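You operate a simulated robot arm through the tools that you are given. There is no shell and no other tool.

Carry out the task below with a simulated robot arm. There is one attempt and no reset: what you move stays moved.

Task
Start the engine from the console and let it settle at idle.
Fine: throttle back to IDLE, load knob at 0, ignition on, its cover left open; hold the start button down till it fires, three tries at most; see IDLE on the message display; press no other button, other controls end as they began.
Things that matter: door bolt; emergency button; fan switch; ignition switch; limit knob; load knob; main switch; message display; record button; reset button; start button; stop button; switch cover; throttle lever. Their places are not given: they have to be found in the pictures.

It is judged by the outcome, as a careful person would: the job done as asked, and still so three seconds after it is handed in. It fails if anything else is knocked over, pushed out of place, dropped, spilled or broken. Lids that push on must go on centred and level and be pressed home; caps that screw on are set level and turned clockwise until they are tight.

Robot
A 7-joint arm with a two-finger parallel gripper, fixed in place. Base frame: the origin is on the floor under the middle of its stand, x ahead of it, y to its left, z up; the work surface is at about z = 800. Lengths are in mm, angles in degrees, forces in N, time in s.
It reaches about 1372 mm from its shoulder. Its first joint turns from -149.0 to 149.0 degrees. Payload 3.43 kg.
The tool frame sits at the grasp point between the pads (the TCP): z along the fingers, y along the line on which they close. The tips reach 30 mm beyond it. Largest opening 94 mm; finger width 28, thickness 10; the body of the gripper, 50 by 96 mm, starts 55 mm behind the TCP.
Orientation is told as [roll, pitch, yaw] about the base's x, y, z axes, in that order, counted from this pose: with the fingers straight down and closing along the base's y, the tool's x points along the base's -x, its y along +y and its z along -z.

Tools
- The arm moves only by the tool jog_arm. Its argument "series" is a list of rows, each a list of 7 numbers: the shift along the tool's x, y, z in mm, then the turn, a rotation vector about the tool's x, y, z in rad, then the finger opening in mm, from 0 to 94. In form: [[dx, dy, dz, ax, ay, az, fingers], ...]. A call has 1 to 20 rows; each row shifts and turns the commanded pose from where the row before left it, along the tool's axes as they then stand. Rows are played at 5 a second. More than 50 mm and 8.6 degrees between two rows, or a gripper value outside its range, and nothing of the call is played. Where a pose cannot be reached the arm comes as near as it can. A force on the tool above 40 N (or 10 N above the force at the start of the call, whichever is more), or a blocked arm, ends the call early, and 0.2 s more pass. Each finger travels about 45 mm/s and halts on what it meets, pressing with about 38 N; the grip force reading is that of the motor and also rises with nothing between the fingers. The clock runs only during rows and for 0.2 s after the last one: add rows that do not move to give the fingers time. It gives the time, the measured TCP pose, the force on the tool (base axes), the opening and the grip force at its end, in the units of the frame above (readings bear some noise), with the torque about the TCP (base axes, N m) and any sound that the robot's microphone picked up.
- Cameras (640 x 400 px; columns grow to the right, rows downward): "scene" is fixed at [400.8, -647.5, 1629]; the picture's right is [0.58, -0.81, 0.00], its down [-0.59, -0.42, -0.68] and it looks along [0.56, 0.40, -0.73] (base axes); focal length 359 px, centre (320, 200). "wrist" rides on the gripper at [76, 14, -103] in the tool frame; the picture's right is [-0.18, 0.98, 0.00], its down [-0.75, -0.14, -0.64] and it looks along [-0.63, -0.12, 0.77] (tool axes); focal length 243 px, centre (320, 200).
- snapshot(camera): a new picture of that camera. No time passes.
- locate(camera, pixels): there is no depth. For up to 12 entries [column, row, z] of the newest picture of that camera ("zoom" is the newest enlarged one), the place [x, y] in the base frame at which the ray of that pixel passes the height z, good to about 3 mm, but the place of the scene camera against the robot may be out by one fixed shift of up to 18 mm in any direction. No time passes.
- zoom(camera, box): a new picture of the part [left, top, right, bottom] of that camera's present view, enlarged. No time passes.
- close_job(): hands the job in; it is judged then, once.

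Leave the gripper open and the arm clear of the work at the hand-in unless told otherwise.

The tools are called as a command line: name --pt "numbers of a row" for each row, then --argument value for the rest, lists and objects as JSON in quotes. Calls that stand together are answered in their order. jog_arm: Moves the arm, as the interface text tells. Its arguments: {"type":"object","properties":{"series":{"type":"array"}},"required":["series"]} The other tools are called the same way: snapshot (camera) takes a picture; locate (camera, pixels) gives the place at which the rays of pixels pass given heights; zoom (camera, box) takes an enlarged picture of a part of a camera's view; close_job () hands the job in.

At the start:

```text
clock: 0.0
tcp_pos: [973.2, 169.4, 1132.4]
tool_rot: [-0.1, 0.0, 0.0]
wrist_force: [-1.0, 0.0, 0.1]
wrist_torque: [0.0, -0.01, 0.01]
finger_gap: 93.8
gripper_force: 0.1
```

scene: 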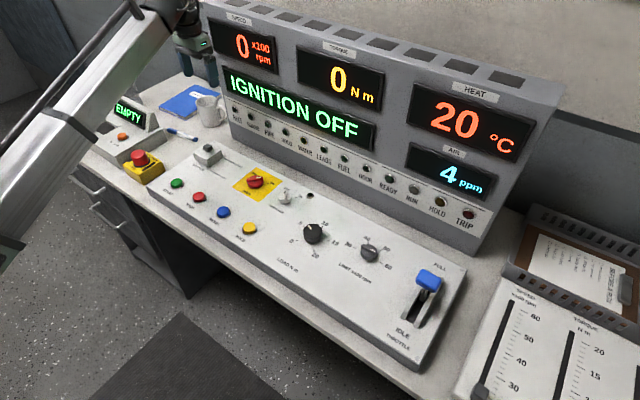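
wrist: 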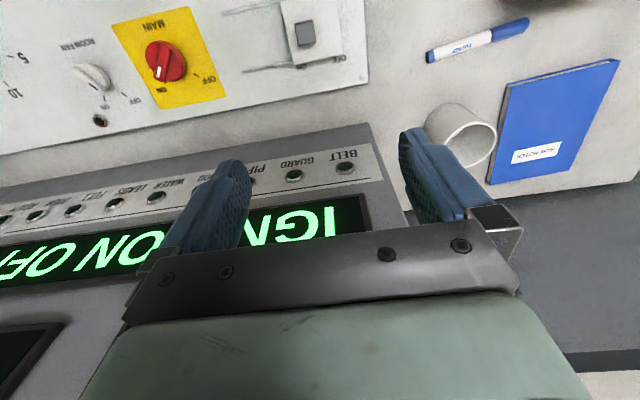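

I see the console in the scene picture; the message display reads IGNITION OFF. I'll enlarge several parts of the scene to find every control before moving.

zoom --camera "scene" --box '[150, 130, 310, 250]'

zoom --camera "scene" --box '[270, 180, 470, 360]'

zoom --camera "scene" --box '[70, 80, 230, 200]'

zoom --camera "scene" --box '[200, 0, 560, 240]'

zoom --camera "scene" --box '[440, 200, 640, 400]'

zoom --camera "wrist" --box '[0, 0, 400, 250]'

```text
3.33 times, centred on (230, 190) of scene
```

zoom: 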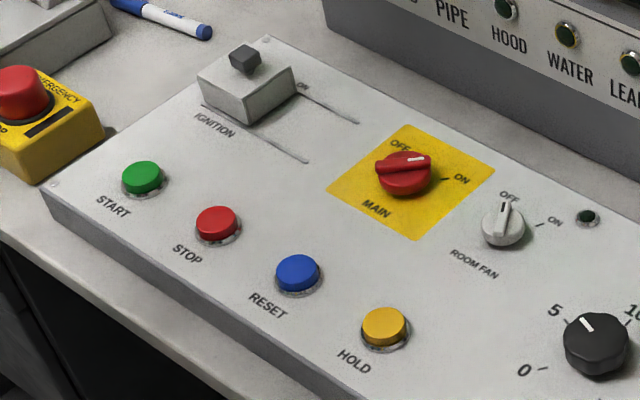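

```text
2.22 times, centred on (370, 270) of scene
```

zoom: 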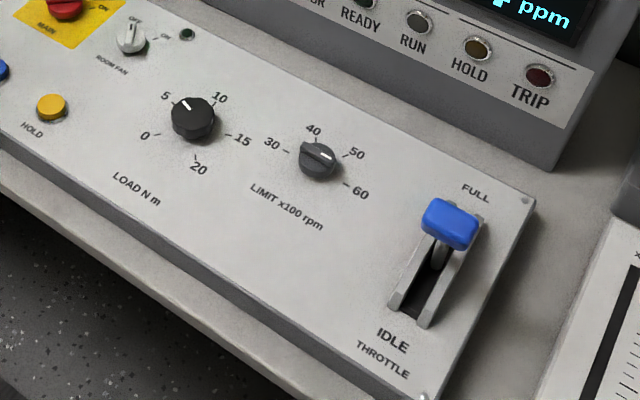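

```text
3.33 times, centred on (150, 140) of scene
```

zoom: 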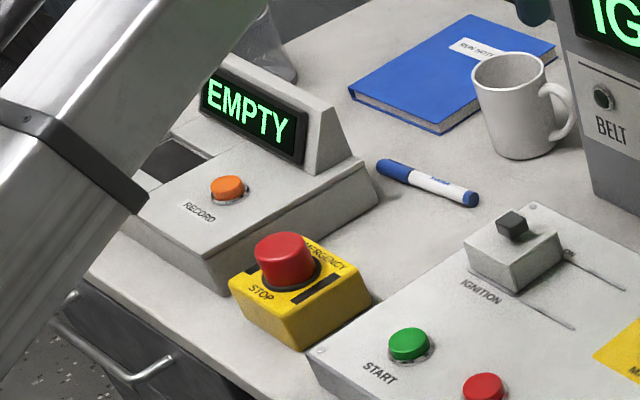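

```text
1.67 times, centred on (380, 120) of scene
```

zoom: 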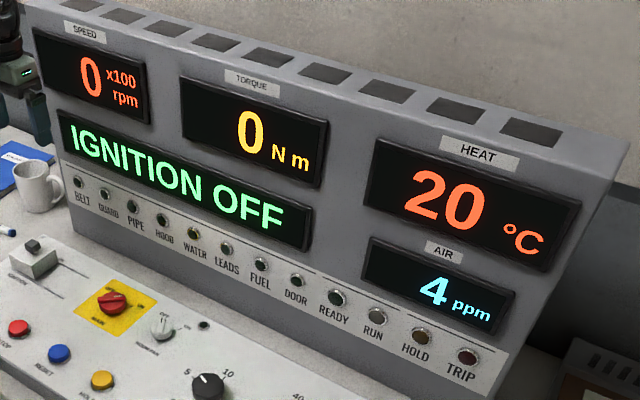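

```text
2.00 times, centred on (540, 300) of scene
```

zoom: 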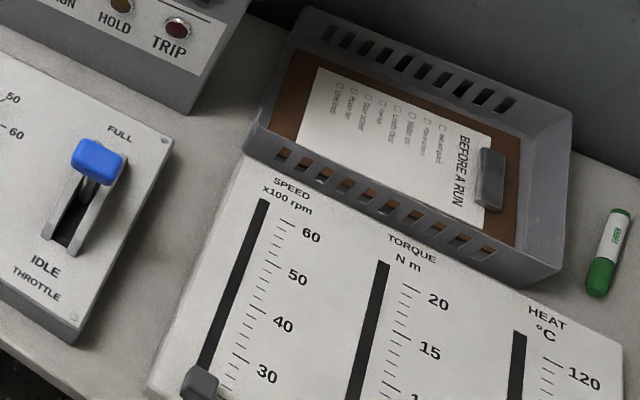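

```text
1.60 times, centred on (200, 125) of wrist
```

zoom: 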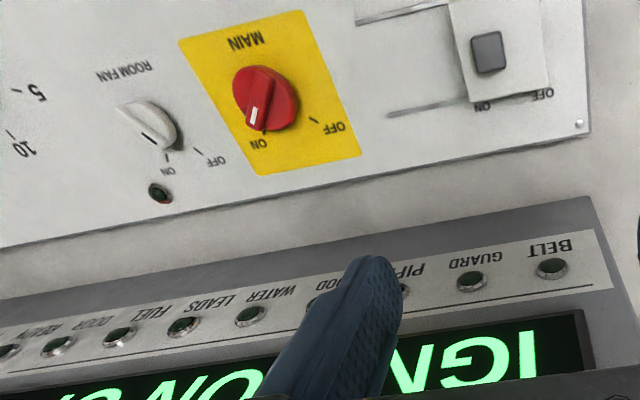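

The main switch and the ignition cover are visible in both cameras: main at scene (255,182) and wrist (165,60), cover handle at scene (209,148) and wrist (306,33). I'll locate these at several heights to find the panel height and the scene camera's shift.

locate --camera "scene" --pixels '[[178, 184, 850], [198, 197, 850], [223, 212, 850], [249, 229, 850], [255, 182, 850], [285, 196, 850], [313, 234, 850], [369, 253, 850], [428, 280, 850], [209, 147, 850], [310, 196, 850], [418, 372, 850]]'

locate --camera "wrist" --pixels '[[165, 62, 850], [165, 62, 880], [93, 78, 850], [93, 78, 880], [100, 120, 850], [100, 120, 830], [306, 33, 850], [306, 33, 880], [366, 80, 850], [366, 80, 830], [480, 150, 800], [470, 45, 800]]'

locate --camera "scene" --pixels '[[310, 196, 830], [310, 196, 870], [217, 139, 850], [466, 267, 850], [150, 190, 850], [422, 370, 850], [183, 135, 800]]'

```text
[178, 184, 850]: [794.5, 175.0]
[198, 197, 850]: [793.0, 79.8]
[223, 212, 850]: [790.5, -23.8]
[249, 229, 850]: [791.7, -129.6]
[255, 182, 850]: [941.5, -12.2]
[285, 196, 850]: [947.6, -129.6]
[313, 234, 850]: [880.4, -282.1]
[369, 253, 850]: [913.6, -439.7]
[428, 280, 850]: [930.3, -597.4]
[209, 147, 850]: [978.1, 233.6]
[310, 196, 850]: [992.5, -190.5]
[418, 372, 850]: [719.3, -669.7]
```

```text
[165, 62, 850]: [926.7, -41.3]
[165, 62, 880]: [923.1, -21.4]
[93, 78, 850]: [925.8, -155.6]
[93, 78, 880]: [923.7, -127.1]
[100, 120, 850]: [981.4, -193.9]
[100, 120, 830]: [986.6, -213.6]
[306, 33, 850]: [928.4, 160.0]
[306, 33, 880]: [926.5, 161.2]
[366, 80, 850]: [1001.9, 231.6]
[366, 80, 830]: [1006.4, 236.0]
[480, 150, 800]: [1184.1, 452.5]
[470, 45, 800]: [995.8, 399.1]
```

```text
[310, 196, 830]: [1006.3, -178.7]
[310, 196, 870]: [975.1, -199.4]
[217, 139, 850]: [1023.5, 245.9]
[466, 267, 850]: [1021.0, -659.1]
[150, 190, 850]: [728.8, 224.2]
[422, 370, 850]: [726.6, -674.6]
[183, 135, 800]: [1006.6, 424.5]
```

The panel seems to lie at about z = 850, x 727–1015, y -670 to 240, with buttons in the row near x ≈ 780. I'll draw the arm back 200 mm (tool +x is base -x) so that the wrist camera sees the ignition cover and the buttons from nearer.

jog_arm --pt "40 0 0 0 0 0 94" --pt "40 0 0 0 0 0 94" --pt "40 0 0 0 0 0 94" --pt "40 0 0 0 0 0 94" --pt "40 0 0 0 0 0 94" --pt "40 0 0 0 0 0 94" --pt "0 0 0 0 0 0 94"

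snapshot --camera "wrist"

snapshot --camera "scene"

```text
clock: 1.6
tcp_pos: [733.7, 170.6, 1133.5]
tool_rot: [0.0, -0.4, 0.0]
wrist_force: [11.7, -7.3, -21.0]
wrist_torque: [0.99, -0.4, 0.7]
finger_gap: 94.1
gripper_force: 0.0
```

```text
taken
```

wrist: 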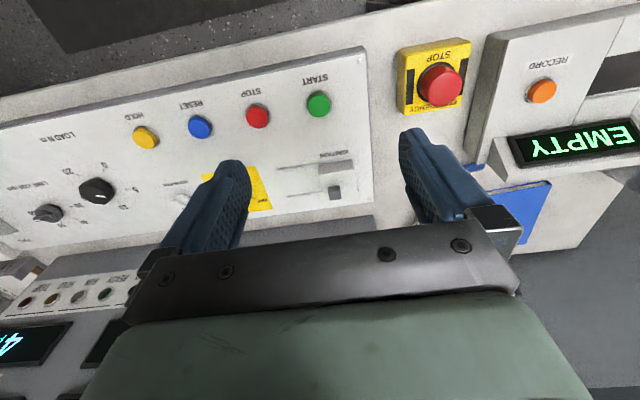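

```text
taken
```

scene: 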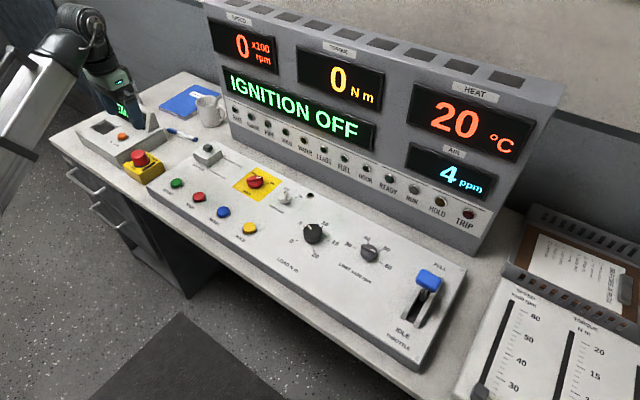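

Start (319,103), stop (257,117), reset (200,127), hold (145,137) are seen in the wrist view. I'll locate these and compare with the scene's, and zoom the ignition area.

locate --camera "wrist" --pixels '[[319, 103, 860], [257, 117, 860], [200, 127, 860], [145, 137, 860], [335, 193, 890], [95, 190, 870], [48, 212, 870], [366, 48, 850], [373, 200, 850], [440, 85, 880]]'

locate --camera "scene" --pixels '[[177, 183, 860], [198, 196, 860], [223, 211, 860], [249, 228, 860], [209, 147, 890], [313, 233, 870], [369, 252, 870], [152, 187, 850], [217, 140, 850], [138, 155, 880]]'

zoom --camera "wrist" --box '[240, 60, 400, 220]'

zoom --camera "scene" --box '[20, 60, 180, 160]'

```text
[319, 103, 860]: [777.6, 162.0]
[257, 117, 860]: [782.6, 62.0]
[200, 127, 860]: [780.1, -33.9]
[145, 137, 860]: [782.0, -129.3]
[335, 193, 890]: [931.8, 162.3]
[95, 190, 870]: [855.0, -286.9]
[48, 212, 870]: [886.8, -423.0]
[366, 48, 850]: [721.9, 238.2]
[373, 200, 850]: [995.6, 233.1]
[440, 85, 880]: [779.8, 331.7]
```

```text
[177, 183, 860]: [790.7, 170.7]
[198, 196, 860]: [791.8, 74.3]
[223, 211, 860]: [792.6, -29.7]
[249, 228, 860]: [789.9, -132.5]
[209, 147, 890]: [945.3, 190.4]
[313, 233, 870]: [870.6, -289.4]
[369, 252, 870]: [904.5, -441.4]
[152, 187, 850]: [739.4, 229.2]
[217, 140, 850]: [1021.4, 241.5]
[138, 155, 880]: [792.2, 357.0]
```

```text
2.50 times, centred on (320, 140) of wrist
```

zoom: 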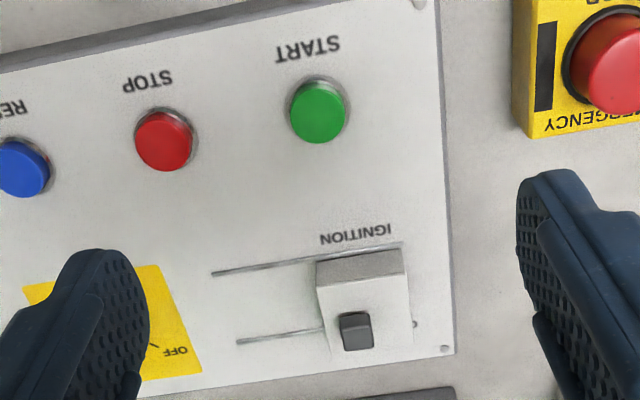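

```text
4.00 times, centred on (100, 110) of scene
```

zoom: 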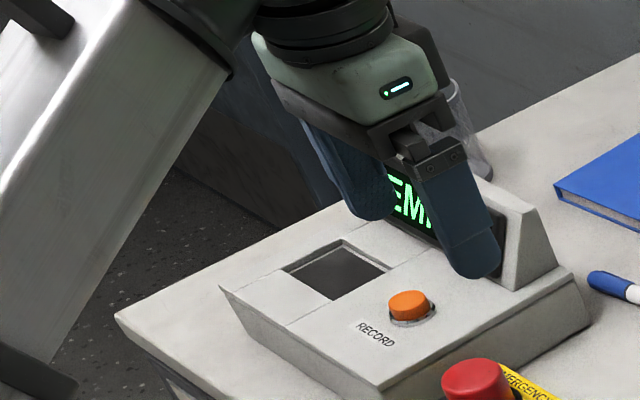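

The scene camera reads about (+13, +8) mm from the wrist camera. I'll trust the wrist camera for aiming. The arm moved freely. Now I move along y to about y = -590 to look at the throttle lever and the knobs from near.

jog_arm --pt "0 -45 0 0 0 0 94" --pt "0 -45 0 0 0 0 94" --pt "0 -45 0 0 0 0 94" --pt "0 -45 0 0 0 0 94" --pt "0 -45 0 0 0 0 94" --pt "0 -45 0 0 0 0 94" --pt "0 -45 0 0 0 0 94" --pt "0 -45 0 0 0 0 94" --pt "0 -45 0 0 0 0 94" --pt "0 -45 0 0 0 0 94" --pt "0 0 0 0 0 0 94" --pt "0 0 0 0 0 0 94"

snapshot --camera "wrist"

```text
clock: 1.9
tcp_pos: [734.3, 155.1, 1132.9]
tool_rot: [0.2, -0.6, -0.5]
wrist_force: [1.3, -0.8, -1.9]
wrist_torque: [0.12, -0.01, 0.03]
finger_gap: 94.1
gripper_force: 0.1
stopped in row 1: the force on the tool passed its limit at 46 N (the readings are from after the stop); the commanded pose is now the measured one
```

```text
taken
```

wrist: 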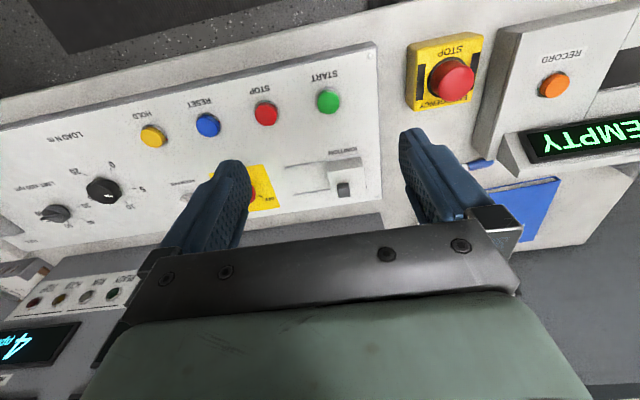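

The stop was from starting too briskly (inertia: nothing is near the tool). I'll ramp the speed up and down gently.

jog_arm --pt "0 -8 0 0 0 0 94" --pt "0 -16 0 0 0 0 94" --pt "0 -24 0 0 0 0 94" --pt "0 -32 0 0 0 0 94" --pt "0 -40 0 0 0 0 94" --pt "0 -45 0 0 0 0 94" --pt "0 -45 0 0 0 0 94" --pt "0 -45 0 0 0 0 94" --pt "0 -45 0 0 0 0 94" --pt "0 -45 0 0 0 0 94" --pt "0 -45 0 0 0 0 94" --pt "0 -45 0 0 0 0 94" --pt "0 -45 0 0 0 0 94" --pt "0 -40 0 0 0 0 94" --pt "0 -32 0 0 0 0 94" --pt "0 -24 0 0 0 0 94" --pt "0 -16 0 0 0 0 94" --pt "0 -8 0 0 0 0 94" --pt "0 0 0 0 0 0 94"

snapshot --camera "wrist"

```text
clock: 2.6
tcp_pos: [733.9, 128.3, 1133.6]
tool_rot: [0.3, -0.9, -0.7]
wrist_force: [3.9, -3.7, -5.7]
wrist_torque: [0.35, -0.03, 0.23]
finger_gap: 93.9
gripper_force: 0.2
stopped in row 3: the force on the tool passed its limit at 45 N (the readings are from after the stop); the commanded pose is now the measured one
```

```text
taken
```

wrist: 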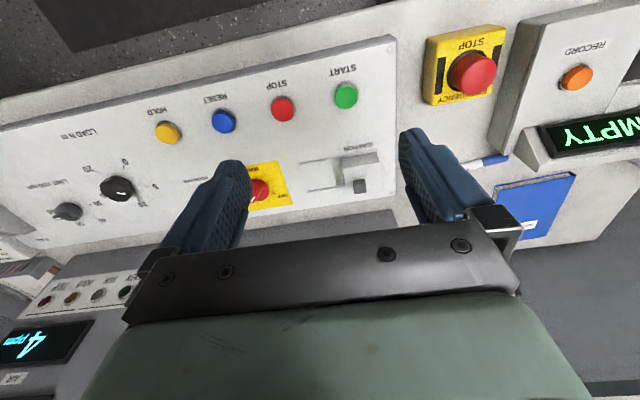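

Stopped again after 28 mm. I'll check the scene picture to see whether the arm itself is touching something.

snapshot --camera "scene"

jog_arm --pt "0 0 0 0 0 0 94" --pt "0 0 0 0 0 0 94" --pt "0 0 0 0 0 0 94" --pt "0 0 0 0 0 0 94"

```text
taken
```

scene: 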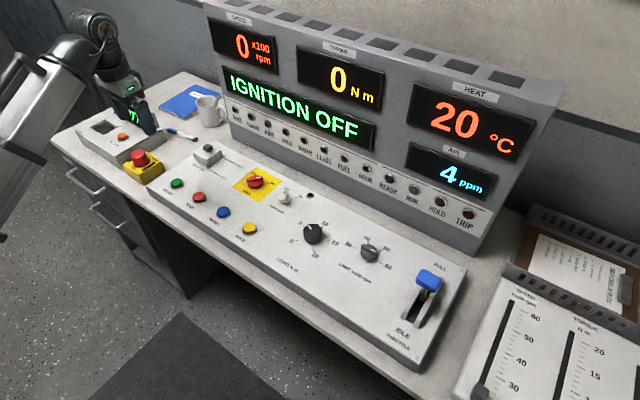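

```text
clock: 3.6
tcp_pos: [734.3, 127.9, 1132.5]
tool_rot: [0.1, -0.9, -0.8]
wrist_force: [5.3, 1.0, -11.7]
wrist_torque: [-0.13, -0.36, -0.12]
finger_gap: 94.1
gripper_force: 0.1
```

Nothing near the arm in the scene. I'll wait at rest once more to see what the force reads, then move slowly.

jog_arm --pt "0 0 0 0 0 0 94" --pt "0 0 0 0 0 0 94" --pt "0 -4 0 0 0 0 94" --pt "0 -8 0 0 0 0 94" --pt "0 -12 0 0 0 0 94" --pt "0 -16 0 0 0 0 94" --pt "0 -20 0 0 0 0 94" --pt "0 -20 0 0 0 0 94" --pt "0 -20 0 0 0 0 94" --pt "0 -20 0 0 0 0 94" --pt "0 -20 0 0 0 0 94" --pt "0 -20 0 0 0 0 94" --pt "0 -20 0 0 0 0 94" --pt "0 -16 0 0 0 0 94" --pt "0 -12 0 0 0 0 94" --pt "0 -8 0 0 0 0 94" --pt "0 -4 0 0 0 0 94" --pt "0 0 0 0 0 0 94"

```text
clock: 4.8
tcp_pos: [735.8, 106.0, 1131.7]
tool_rot: [0.3, -1.3, -0.9]
wrist_force: [5.9, -1.7, -6.8]
wrist_torque: [0.21, -0.03, 0.13]
finger_gap: 94.0
gripper_force: 0.2
stopped in row 6: the force on the tool passed its limit at 43 N (the readings are from after the stop); the commanded pose is now the measured one
```

Still trips while going sideways here, with nothing touching in the picture; the arm may be awkwardly folded this near to its base. I'll go back out forward (base +x = tool -x) gently and try the sideways move from there.

jog_arm --pt "-4 0 0 0 0 0 94" --pt "-10 0 0 0 0 0 94" --pt "-16 0 0 0 0 0 94" --pt "-20 0 0 0 0 0 94" --pt "-20 0 0 0 0 0 94" --pt "-20 0 0 0 0 0 94" --pt "-20 0 0 0 0 0 94" --pt "-20 0 0 0 0 0 94" --pt "-16 0 0 0 0 0 94" --pt "-8 0 0 0 0 0 94" --pt "0 0 0 0 0 0 94" --pt "0 0 0 0 0 0 94" --pt "0 0 0 0 0 0 94"

```text
clock: 7.6
tcp_pos: [887.7, 102.9, 1136.2]
tool_rot: [0.3, -1.1, -1.0]
wrist_force: [0.2, 0.3, -0.4]
wrist_torque: [-0.03, 0.0, 0.0]
finger_gap: 94.0
gripper_force: 0.0
```

At rest here the force is zero. I straighten the small tilt and try going sideways (tool -y) from x ≈ 888.

jog_arm --pt "0 0 0 0.005 0.019 -0.017 94" --pt "0 -4 0 0 0 0 94" --pt "0 -8 0 0 0 0 94" --pt "0 -14 0 0 0 0 94" --pt "0 -20 0 0 0 0 94" --pt "0 -25 0 0 0 0 94" --pt "0 -25 0 0 0 0 94" --pt "0 -25 0 0 0 0 94" --pt "0 -25 0 0 0 0 94" --pt "0 -25 0 0 0 0 94" --pt "0 -25 0 0 0 0 94" --pt "0 -25 0 0 0 0 94" --pt "0 -20 0 0 0 0 94" --pt "0 -14 0 0 0 0 94" --pt "0 -8 0 0 0 0 94" --pt "0 -4 0 0 0 0 94" --pt "0 0 0 0 0 0 94" --pt "0 0 0 0 0 0 94"

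snapshot --camera "wrist"

```text
clock: 11.4
tcp_pos: [887.3, -164.8, 1135.5]
tool_rot: [0.0, 0.0, 0.0]
wrist_force: [-0.2, -0.4, 0.7]
wrist_torque: [-0.02, 0.04, 0.0]
finger_gap: 93.9
gripper_force: 0.0
```

```text
taken
```

wrist: 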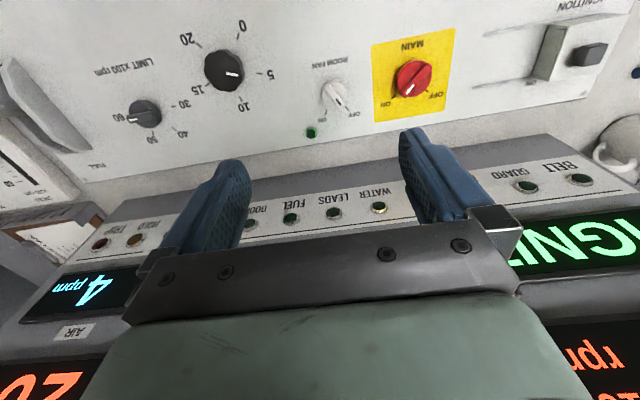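

It moves smoothly here. I zoom on the knobs: load (224,71), limit (143,114), fan (335,97), main (410,78).

zoom --camera "wrist" --box '[60, 0, 300, 150]'

zoom --camera "wrist" --box '[300, 0, 640, 212]'

locate --camera "wrist" --pixels '[[224, 71, 870], [143, 114, 870], [224, 71, 850], [143, 114, 850], [311, 133, 850], [410, 78, 870], [588, 53, 890]]'

```text
2.67 times, centred on (180, 75) of wrist
```

zoom: 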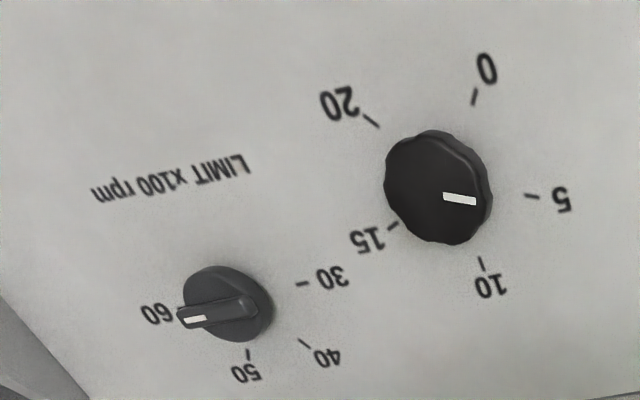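

```text
1.88 times, centred on (470, 106) of wrist
```

zoom: 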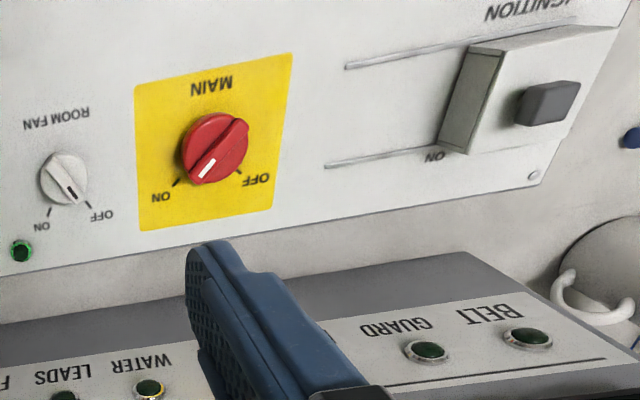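

```text
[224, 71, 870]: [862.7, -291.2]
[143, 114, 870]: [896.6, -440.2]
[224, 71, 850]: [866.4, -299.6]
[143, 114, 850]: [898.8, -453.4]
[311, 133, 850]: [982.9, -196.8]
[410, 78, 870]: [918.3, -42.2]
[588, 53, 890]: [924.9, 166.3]
```

Load points a little past 5 and must go back to 0; limit is at 60; fan OFF (its lamp dark green); main ON. Now I continue to y ≈ -540 to look at the throttle.

jog_arm --pt "0 -4 0 0 0 0 94" --pt "0 -8 0 0 0 0 94" --pt "0 -14 0 0 0 0 94" --pt "0 -20 0 0 0 0 94" --pt "0 -25 0 0 0 0 94" --pt "0 -30 0 0 0 0 94" --pt "0 -30 0 0 0 0 94" --pt "0 -30 0 0 0 0 94" --pt "0 -30 0 0 0 0 94" --pt "0 -30 0 0 0 0 94" --pt "0 -30 0 0 0 0 94" --pt "0 -30 0 0 0 0 94" --pt "0 -30 0 0 0 0 94" --pt "0 -25 0 0 0 0 94" --pt "0 -20 0 0 0 0 94" --pt "0 -14 0 0 0 0 94" --pt "0 -8 0 0 0 0 94" --pt "0 -4 0 0 0 0 94" --pt "0 0 0 0 0 0 94" --pt "0 0 0 0 0 0 94"

snapshot --camera "wrist"

```text
clock: 15.6
tcp_pos: [888.2, -547.5, 1136.5]
tool_rot: [0.1, 0.0, 0.0]
wrist_force: [0.2, 0.0, -1.3]
wrist_torque: [-0.02, 0.0, 0.0]
finger_gap: 93.8
gripper_force: 0.1
```

```text
taken
```

wrist: 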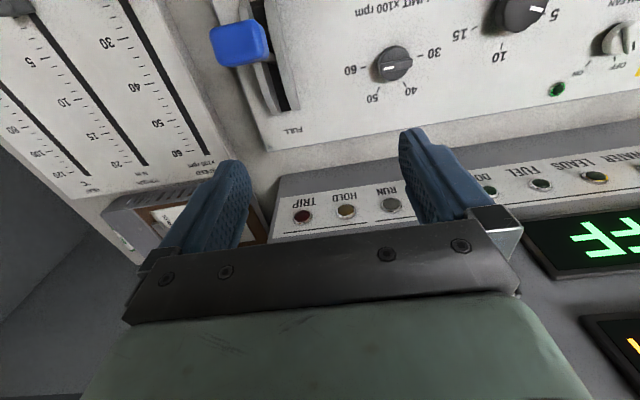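

The blue throttle handle is at (240,42) and partly out of view. I draw back 140 mm in x to see the whole slot.

jog_arm --pt "4 0 0 0 0 0 94" --pt "10 0 0 0 0 0 94" --pt "16 0 0 0 0 0 94" --pt "20 0 0 0 0 0 94" --pt "20 0 0 0 0 0 94" --pt "20 0 0 0 0 0 94" --pt "20 0 0 0 0 0 94" --pt "16 0 0 0 0 0 94" --pt "10 0 0 0 0 0 94" --pt "4 0 0 0 0 0 94" --pt "0 0 0 0 0 0 94" --pt "0 0 0 0 0 0 94"

snapshot --camera "wrist"

zoom --camera "wrist" --box '[180, 30, 420, 180]'

zoom --camera "scene" --box '[370, 240, 490, 360]'

```text
clock: 18.2
tcp_pos: [748.4, -545.6, 1137.1]
tool_rot: [0.0, 0.1, 0.0]
wrist_force: [1.2, 0.3, 0.5]
wrist_torque: [0.04, 0.01, 0.0]
finger_gap: 94.0
gripper_force: 0.2
```

```text
taken
```

wrist: 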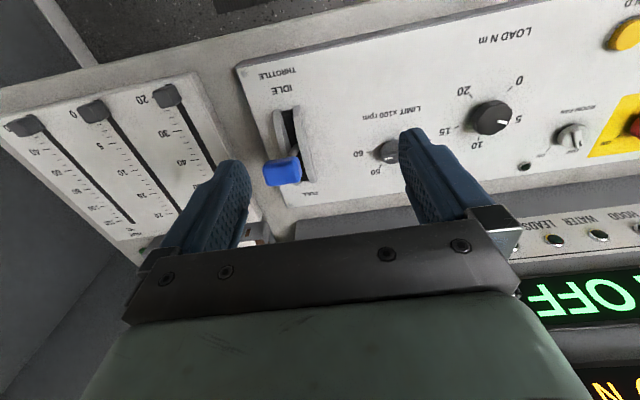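

```text
2.67 times, centred on (300, 105) of wrist
```

zoom: 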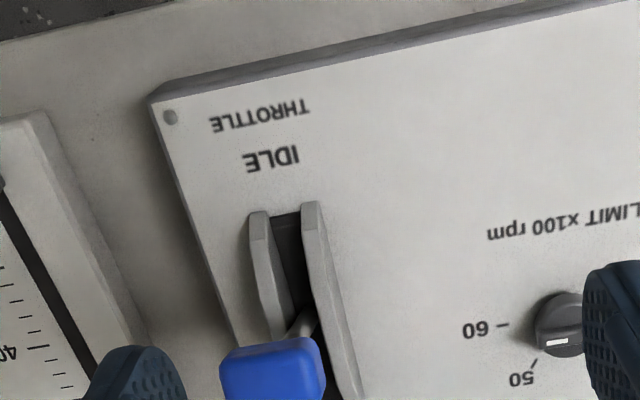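

```text
3.33 times, centred on (430, 300) of scene
```

zoom: 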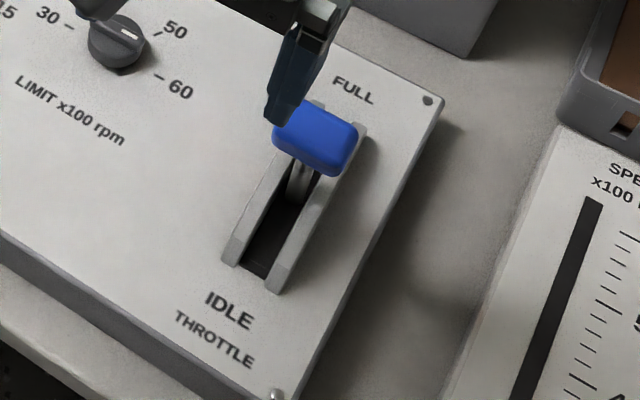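

The two wrist views put the handle's centre at about (830, -610, 980): a tall lever. I'll locate the slot ends in both cameras and read the rest.

locate --camera "wrist" --pixels '[[287, 111, 850], [282, 172, 980], [293, 152, 900], [275, 113, 850], [297, 107, 850], [491, 117, 870], [238, 70, 850], [313, 178, 850]]'

snapshot --camera "scene"

zoom --camera "scene" --box '[380, 250, 480, 350]'

locate --camera "zoom" --pixels '[[320, 120, 980], [255, 260, 850], [330, 190, 850], [355, 115, 980], [270, 120, 980]]'

```text
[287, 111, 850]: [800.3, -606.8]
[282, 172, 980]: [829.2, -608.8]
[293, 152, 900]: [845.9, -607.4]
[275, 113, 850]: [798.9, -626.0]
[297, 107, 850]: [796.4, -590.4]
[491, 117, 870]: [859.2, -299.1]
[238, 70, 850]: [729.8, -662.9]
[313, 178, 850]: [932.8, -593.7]
```

```text
taken
```

scene: 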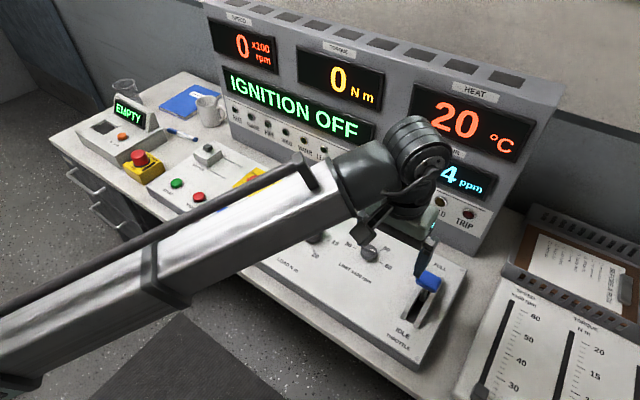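

```text
4.00 times, centred on (430, 300) of scene
```

zoom: 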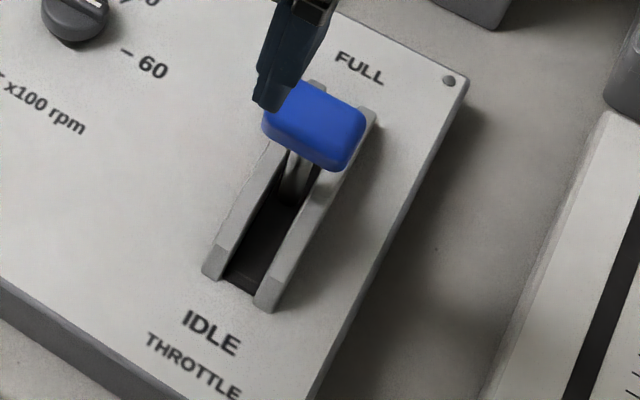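

```text
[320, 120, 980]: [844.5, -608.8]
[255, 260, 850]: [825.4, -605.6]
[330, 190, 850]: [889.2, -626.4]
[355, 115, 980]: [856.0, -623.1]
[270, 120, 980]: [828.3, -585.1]
```

The slot runs from about x = 798 (IDLE end) to 935 (FULL end), y ≈ -609; handle at (830,-609,980), leaning partly. I'll close the fingers, go to (900,-609) behind the handle on the FULL side, staying high first.

jog_arm --pt "-5 -3 0 0 0 0 60" --pt "-12 -6 0 0 0 0 30" --pt "-18 -8 0 0 0 0 0" --pt "-20 -9 0 0 0 0 0" --pt "-20 -9 0 0 0 0 0" --pt "-20 -9 0 0 0 0 0" --pt "-20 -8 0 0 0 0 0" --pt "-18 -6 0 0 0 0 0" --pt "-12 -4 0 0 0 0 0" --pt "-6 -1 0 0 0 0 0" --pt "0 0 0 0 0 0 0" --pt "0 0 0 0 0 0 0"

snapshot --camera "wrist"

snapshot --camera "scene"

```text
clock: 20.8
tcp_pos: [899.8, -607.5, 1136.5]
tool_rot: [0.0, 0.0, 0.0]
wrist_force: [-0.2, -0.8, 0.2]
wrist_torque: [0.02, 0.02, 0.0]
finger_gap: 0.1
gripper_force: 33.3
```

```text
taken
```

wrist: 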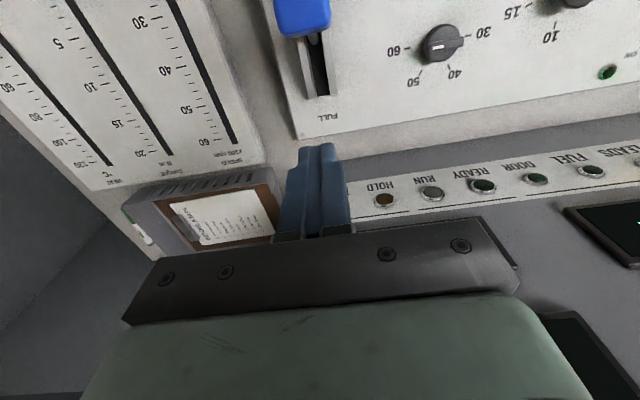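

```text
taken
```

scene: 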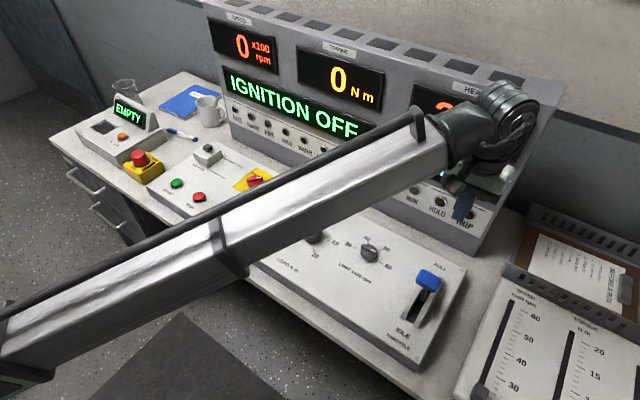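

The handle again computes to about (830,-612). I descend with closed fingers at x ≈ 900 to TCP z ≈ 966 (tips ≈ 936), well behind the handle.

jog_arm --pt "0 -1 5 0 0 0 0" --pt "0 -1 12 0 0 0 0" --pt "0 -1 18 0 0 0 0" --pt "0 0 22 0 0 0 0" --pt "0 0 22 0 0 0 0" --pt "0 0 22 0 0 0 0" --pt "0 0 22 0 0 0 0" --pt "0 0 18 0 0 0 0" --pt "0 0 14 0 0 0 0" --pt "0 0 10 0 0 0 0" --pt "0 0 5 0 0 0 0" --pt "0 0 0 0 0 0 0" --pt "0 0 0 0 0 0 0"

snapshot --camera "wrist"

zoom --camera "scene" --box '[370, 150, 530, 350]'

```text
clock: 23.6
tcp_pos: [898.9, -612.4, 966.8]
tool_rot: [-0.1, 0.0, 0.0]
wrist_force: [0.2, 0.6, -0.7]
wrist_torque: [-0.01, 0.0, 0.0]
finger_gap: 0.1
gripper_force: 33.3
```

```text
taken
```

wrist: 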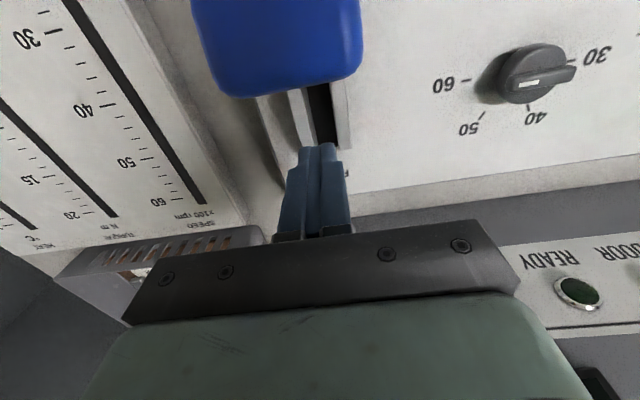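

```text
2.00 times, centred on (450, 250) of scene
```

zoom: 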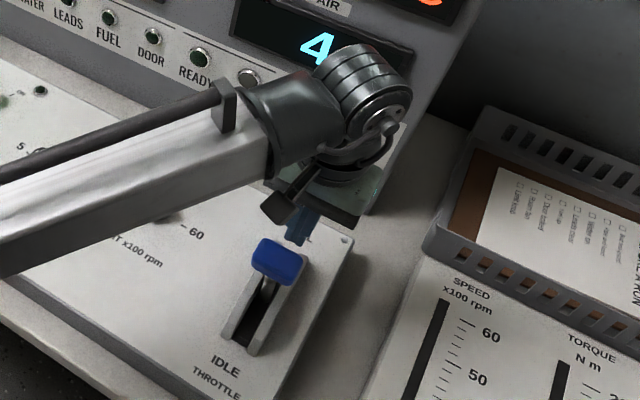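

The finger sits behind the handle (handle's rear edge ≈ x 846, finger face ≈ 885). I push toward IDLE (tool +x) slowly, 60 mm, and then look.

jog_arm --pt "4 0 0 0 0 0 0" --pt "8 0 0 0 0 0 0" --pt "8 0 0 0 0 0 0" --pt "8 0 0 0 0 0 0" --pt "6 0 0 0 0 0 0" --pt "6 0 0 0 0 0 0" --pt "6 0 0 0 0 0 0" --pt "6 0 0 0 0 0 0" --pt "6 0 0 0 0 0 0" --pt "2 0 0 0 0 0 0" --pt "0 0 0 0 0 0 0"

snapshot --camera "wrist"

zoom --camera "scene" --box '[370, 150, 530, 350]'

```text
clock: 26.0
tcp_pos: [839.0, -612.7, 965.3]
tool_rot: [-0.1, 0.1, 0.0]
wrist_force: [0.6, -0.4, 0.2]
wrist_torque: [0.0, -0.05, 0.03]
finger_gap: 0.3
gripper_force: 32.7
```

```text
taken
```

wrist: 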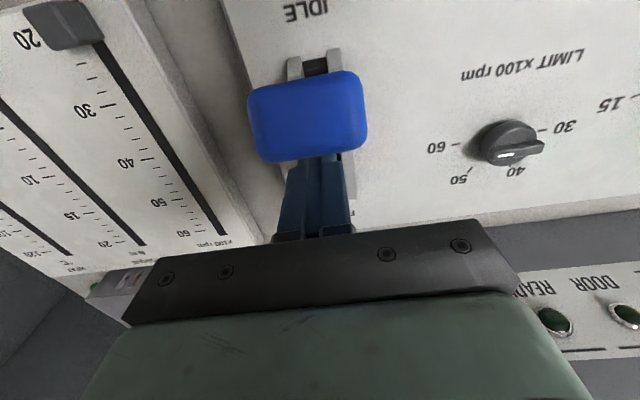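

```text
2.00 times, centred on (450, 250) of scene
```

zoom: 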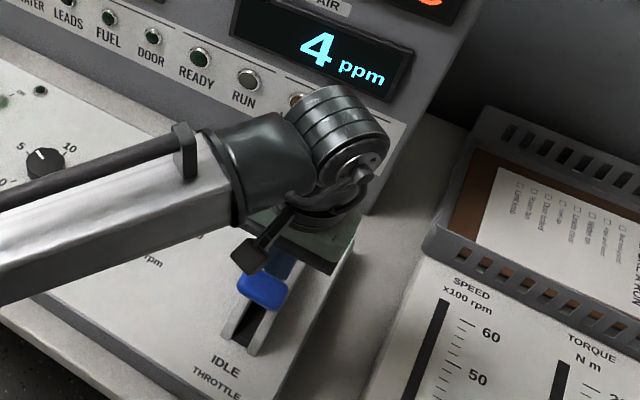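

The handle is moving with the finger with little force. I continue pushing toward IDLE another 40 mm in small steps, watching the force.

jog_arm --pt "4 0 0 0 0 0 0" --pt "6 0 0 0 0 0 0" --pt "6 0 0 0 0 0 0" --pt "6 0 0 0 0 0 0" --pt "6 0 0 0 0 0 0" --pt "6 0 0 0 0 0 0" --pt "4 0 0 0 0 0 0" --pt "2 0 0 0 0 0 0" --pt "0 0 0 0 0 0 0"

snapshot --camera "wrist"

zoom --camera "scene" --box '[370, 150, 530, 350]'

```text
clock: 27.3
tcp_pos: [819.3, -612.5, 966.2]
tool_rot: [-0.1, -1.0, 0.3]
wrist_force: [5.2, 0.9, 1.3]
wrist_torque: [-0.01, -0.15, -0.05]
finger_gap: 0.1
gripper_force: 33.0
stopped in row 6: the force on the tool passed its limit at 46 N (the readings are from after the stop); the commanded pose is now the measured one
```

```text
taken
```

wrist: 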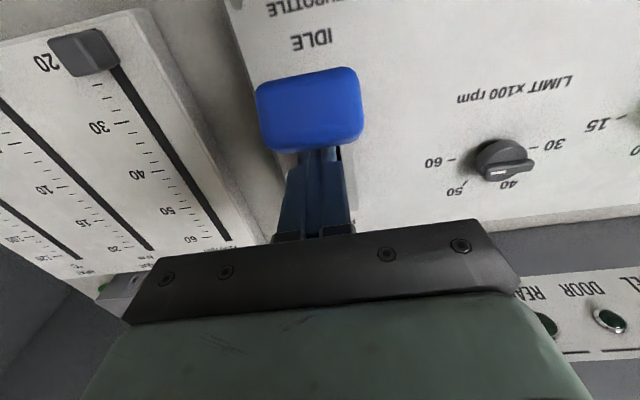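

```text
2.00 times, centred on (450, 250) of scene
```

zoom: 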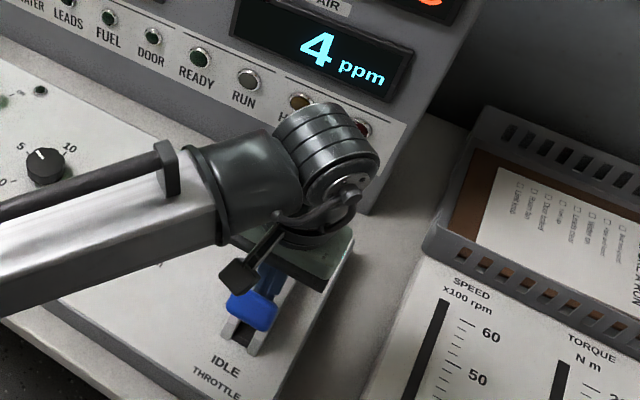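

The push met a firm stop at 46 N (TCP x ≈ 819). I back off 50 mm, correcting the small tilt, and look whether that is the IDLE end of the travel.

jog_arm --pt "-4 0 0 0 0.017 0.005 0" --pt "-10 0 0 0 0 0 0" --pt "-15 0 0 0 0 0 0" --pt "-15 0 0 0 0 0 0" --pt "-10 0 0 0 0 0 0" --pt "-5 0 0 0 0 0 0" --pt "0 0 0 0 0 0 0" --pt "0 0 0 0 0 0 0"

snapshot --camera "wrist"

zoom --camera "scene" --box '[380, 250, 480, 350]'

```text
clock: 29.1
tcp_pos: [878.5, -612.9, 966.0]
tool_rot: [-0.1, 0.2, -0.1]
wrist_force: [0.2, 0.7, 0.1]
wrist_torque: [0.01, -0.03, -0.01]
finger_gap: 0.0
gripper_force: 32.6
```

```text
taken
```

wrist: 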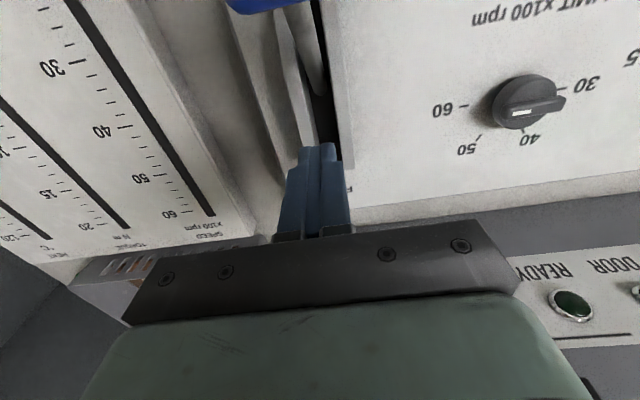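

```text
4.00 times, centred on (430, 300) of scene
```

zoom: 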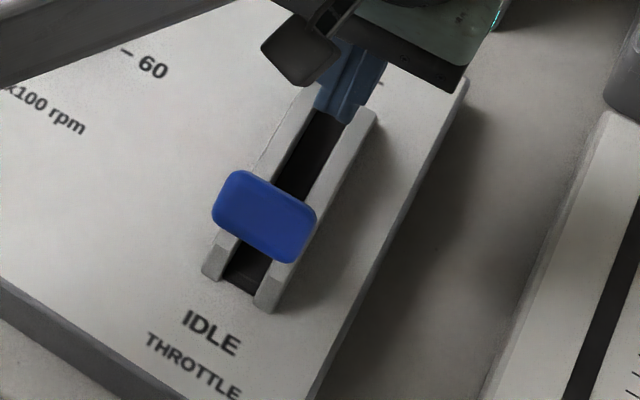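

The lever moved from x ≈ 830 to ≈ 776. To judge whether it is truly at the IDLE end I raise the arm and look from the earlier viewpoint (748,-546,1137).

jog_arm --pt "0 0 -5 0 0 0 0" --pt "0 0 -12 0 0 0 0" --pt "0 0 -18 0 0 0 0" --pt "0 0 -22 0 0 0 0" --pt "0 0 -22 0 0 0 0" --pt "0 0 -22 0 0 0 0" --pt "0 0 -22 0 0 0 0" --pt "0 0 -18 0 0 0 0" --pt "0 0 -14 0 0 0 0" --pt "0 0 -10 0 0 0 0" --pt "0 0 -5 0 0 0 0" --pt "0 0 0 0 0 0 0"

jog_arm --pt "4 3 0 0 0 0 0" --pt "10 6 0 0 0 0 0" --pt "16 8 0 0 0 0 0" --pt "20 9 0 0 0 0 0" --pt "20 9 0 0 0 0 0" --pt "20 9 0 0 0 0 0" --pt "18 9 0 0 0 0 0" --pt "12 8 0 0 0 0 0" --pt "6 4 0 0 0 0 0" --pt "4 2 0 0 0 0 0" --pt "0 0 0 0 0 0 0" --pt "0 0 0 0 0 0 0"

snapshot --camera "wrist"

zoom --camera "wrist" --box '[200, 30, 360, 190]'

```text
clock: 31.7
tcp_pos: [877.9, -612.5, 1136.8]
tool_rot: [-0.1, 0.2, -0.2]
wrist_force: [-0.2, -0.3, 0.0]
wrist_torque: [-0.01, -0.02, 0.0]
finger_gap: 0.0
gripper_force: 32.9
```

```text
clock: 34.3
tcp_pos: [748.5, -546.2, 1136.9]
tool_rot: [-0.1, 0.3, 0.0]
wrist_force: [-0.6, 0.0, 0.5]
wrist_torque: [0.01, 0.0, 0.01]
finger_gap: 0.0
gripper_force: 32.8
```

```text
taken
```

wrist: 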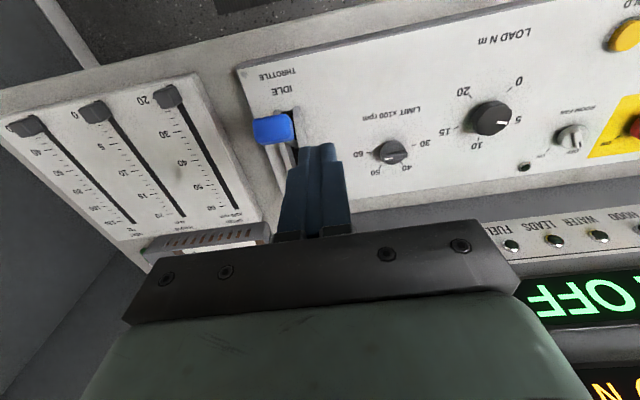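

```text
2.50 times, centred on (280, 110) of wrist
```

zoom: 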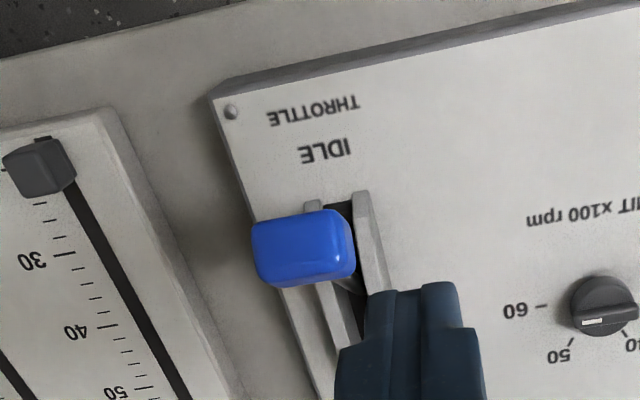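

I check the lever in the scene view now the arm is higher.

snapshot --camera "scene"

zoom --camera "scene" --box '[385, 265, 465, 345]'

zoom --camera "scene" --box '[520, 200, 640, 320]'

```text
taken
```

scene: 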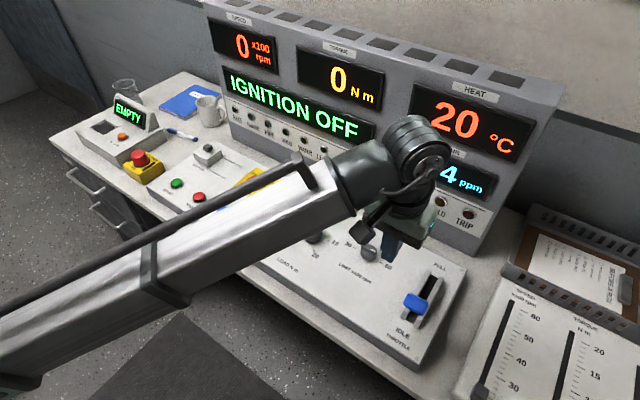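

```text
5.00 times, centred on (425, 305) of scene
```

zoom: 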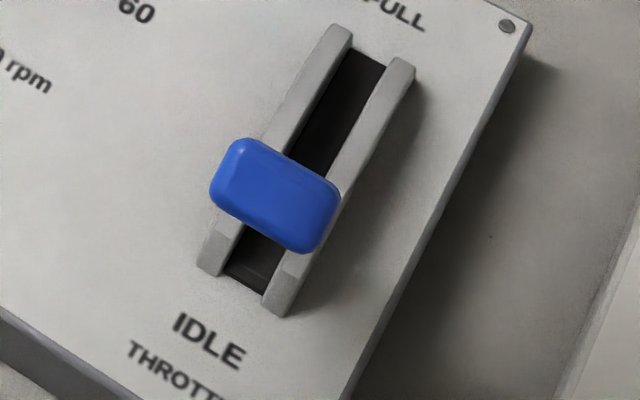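

```text
3.33 times, centred on (580, 260) of scene
```

zoom: 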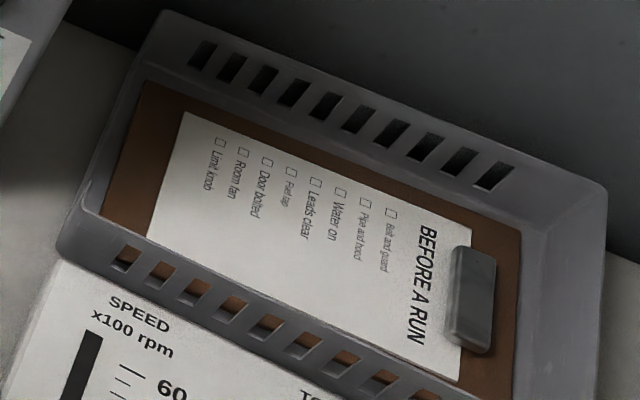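

The lever now lies toward IDLE with the slot's FULL half bare. To be sure it is at its end stop, I go back behind it and push again gently, ending with a hold so that the steady force can be read.

jog_arm --pt "-4 -3 0 0 0 0 0" --pt "-10 -6 0 0 0 0 0" --pt "-16 -8 0 0 0 0 0" --pt "-20 -9 0 0 0 0 0" --pt "-20 -9 0 0 0 0 0" --pt "-20 -9 0 0 0 0 0" --pt "-18 -9 0 0 0 0 0" --pt "-12 -8 0 0 0 0 0" --pt "-6 -4 0 0 0 0 0" --pt "-4 -2 0 0 0 0 0" --pt "0 0 0 0 0 0 0"

jog_arm --pt "0 0 5 0 0 0 0" --pt "0 0 12 0 0 0 0" --pt "0 0 18 0 0 0 0" --pt "0 0 22 0 0 0 0" --pt "0 0 22 0 0 0 0" --pt "0 0 22 0 0 0 0" --pt "0 0 22 0 0 0 0" --pt "0 0 18 0 0 0 0" --pt "0 0 14 0 0 0 0" --pt "0 0 10 0 0 0 0" --pt "0 0 5 0 0 0 0" --pt "0 0 0 0 0 0 0"

jog_arm --pt "4 0 0 0 0 0 0" --pt "8 0 0 0 0 0 0" --pt "10 0 0 0 0 0 0" --pt "10 0 0 0 0 0 0" --pt "8 0 0 0 0 0 0" --pt "5 0 0 0 0 0 0" --pt "4 0 0 0 0 0 0" --pt "3 0 0 0 0 0 0" --pt "3 0 0 0 0 0 0" --pt "2 0 0 0 0 0 0" --pt "2 0 0 0 0 0 0" --pt "2 0 0 0 0 0 0" --pt "0 0 0 0 0 0 0" --pt "0 0 0 0 0 0 0"

```text
clock: 36.7
tcp_pos: [878.6, -612.3, 1135.2]
tool_rot: [-0.1, 0.2, -0.2]
wrist_force: [-0.6, -0.1, 0.3]
wrist_torque: [0.0, 0.01, 0.0]
finger_gap: 0.0
gripper_force: 33.2
```

```text
clock: 39.3
tcp_pos: [878.4, -613.0, 965.8]
tool_rot: [-0.1, 0.2, 0.0]
wrist_force: [-0.5, 0.1, -0.2]
wrist_torque: [-0.03, -0.05, 0.03]
finger_gap: 0.3
gripper_force: 33.2
```

```text
clock: 42.3
tcp_pos: [819.1, -611.9, 965.2]
tool_rot: [-0.2, 0.1, 0.0]
wrist_force: [27.1, -2.3, 3.7]
wrist_torque: [0.03, -0.77, 0.09]
finger_gap: 0.0
gripper_force: 33.3
```

Steady 27 N at the same place (TCP x 819): the lever is firmly against its IDLE stop. I back off, climb, and open the fingers.

jog_arm --pt "-4 0 0 0 0 0 0" --pt "-10 0 0 0 0 0 0" --pt "-14 0 -5 0 0 0 0" --pt "-10 0 -12 0 0 0 0" --pt "-5 0 -18 0 0 0 0" --pt "0 0 -22 0 0 0 0" --pt "0 0 -22 0 0 0 0" --pt "0 0 -22 0 0 0 0" --pt "0 0 -22 0 0 0 0" --pt "0 0 -18 0 0 0 30" --pt "0 0 -14 0 0 0 60" --pt "0 0 -10 0 0 0 94" --pt "0 0 -5 0 0 0 94" --pt "0 0 0 0 0 0 94"

jog_arm --pt "0 4 0 0 0 0 94" --pt "0 10 0 0 0 0 94" --pt "0 18 0 0 0 0 94" --pt "0 26 0 0 0 0 94" --pt "0 30 0 0 0 0 94" --pt "0 30 0 0 0 0 94" --pt "0 30 0 0 0 0 94" --pt "0 30 0 0 0 0 94" --pt "0 30 0 0 0 0 94" --pt "0 30 0 0 0 0 94" --pt "0 26 0 0 0 0 94" --pt "0 20 0 0 0 0 94" --pt "0 14 0 0 0 0 94" --pt "0 10 0 0 0 0 94" --pt "0 6 0 0 0 0 94" --pt "0 4 0 0 0 0 94" --pt "0 0 0 0 0 0 94" --pt "0 0 0 0 0 0 94"

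snapshot --camera "wrist"

snapshot --camera "scene"

```text
clock: 45.3
tcp_pos: [860.3, -612.0, 1136.9]
tool_rot: [-0.1, 0.2, -0.2]
wrist_force: [0.7, -0.4, 0.2]
wrist_torque: [0.01, -0.03, -0.03]
finger_gap: 94.1
gripper_force: 0.1
```

```text
clock: 49.1
tcp_pos: [859.3, -294.2, 1135.2]
tool_rot: [-0.1, 0.1, 0.0]
wrist_force: [0.6, 0.0, -0.6]
wrist_torque: [0.01, 0.0, 0.02]
finger_gap: 94.1
gripper_force: 0.1
```

```text
taken
```

wrist: 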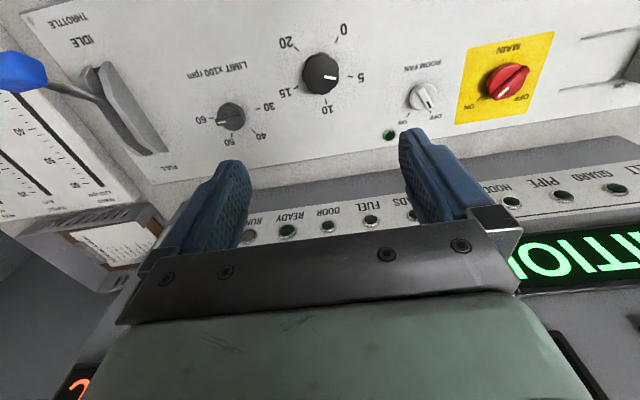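

```text
taken
```

scene: 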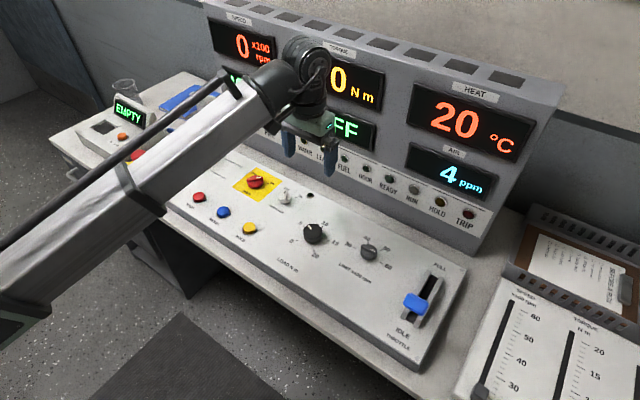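

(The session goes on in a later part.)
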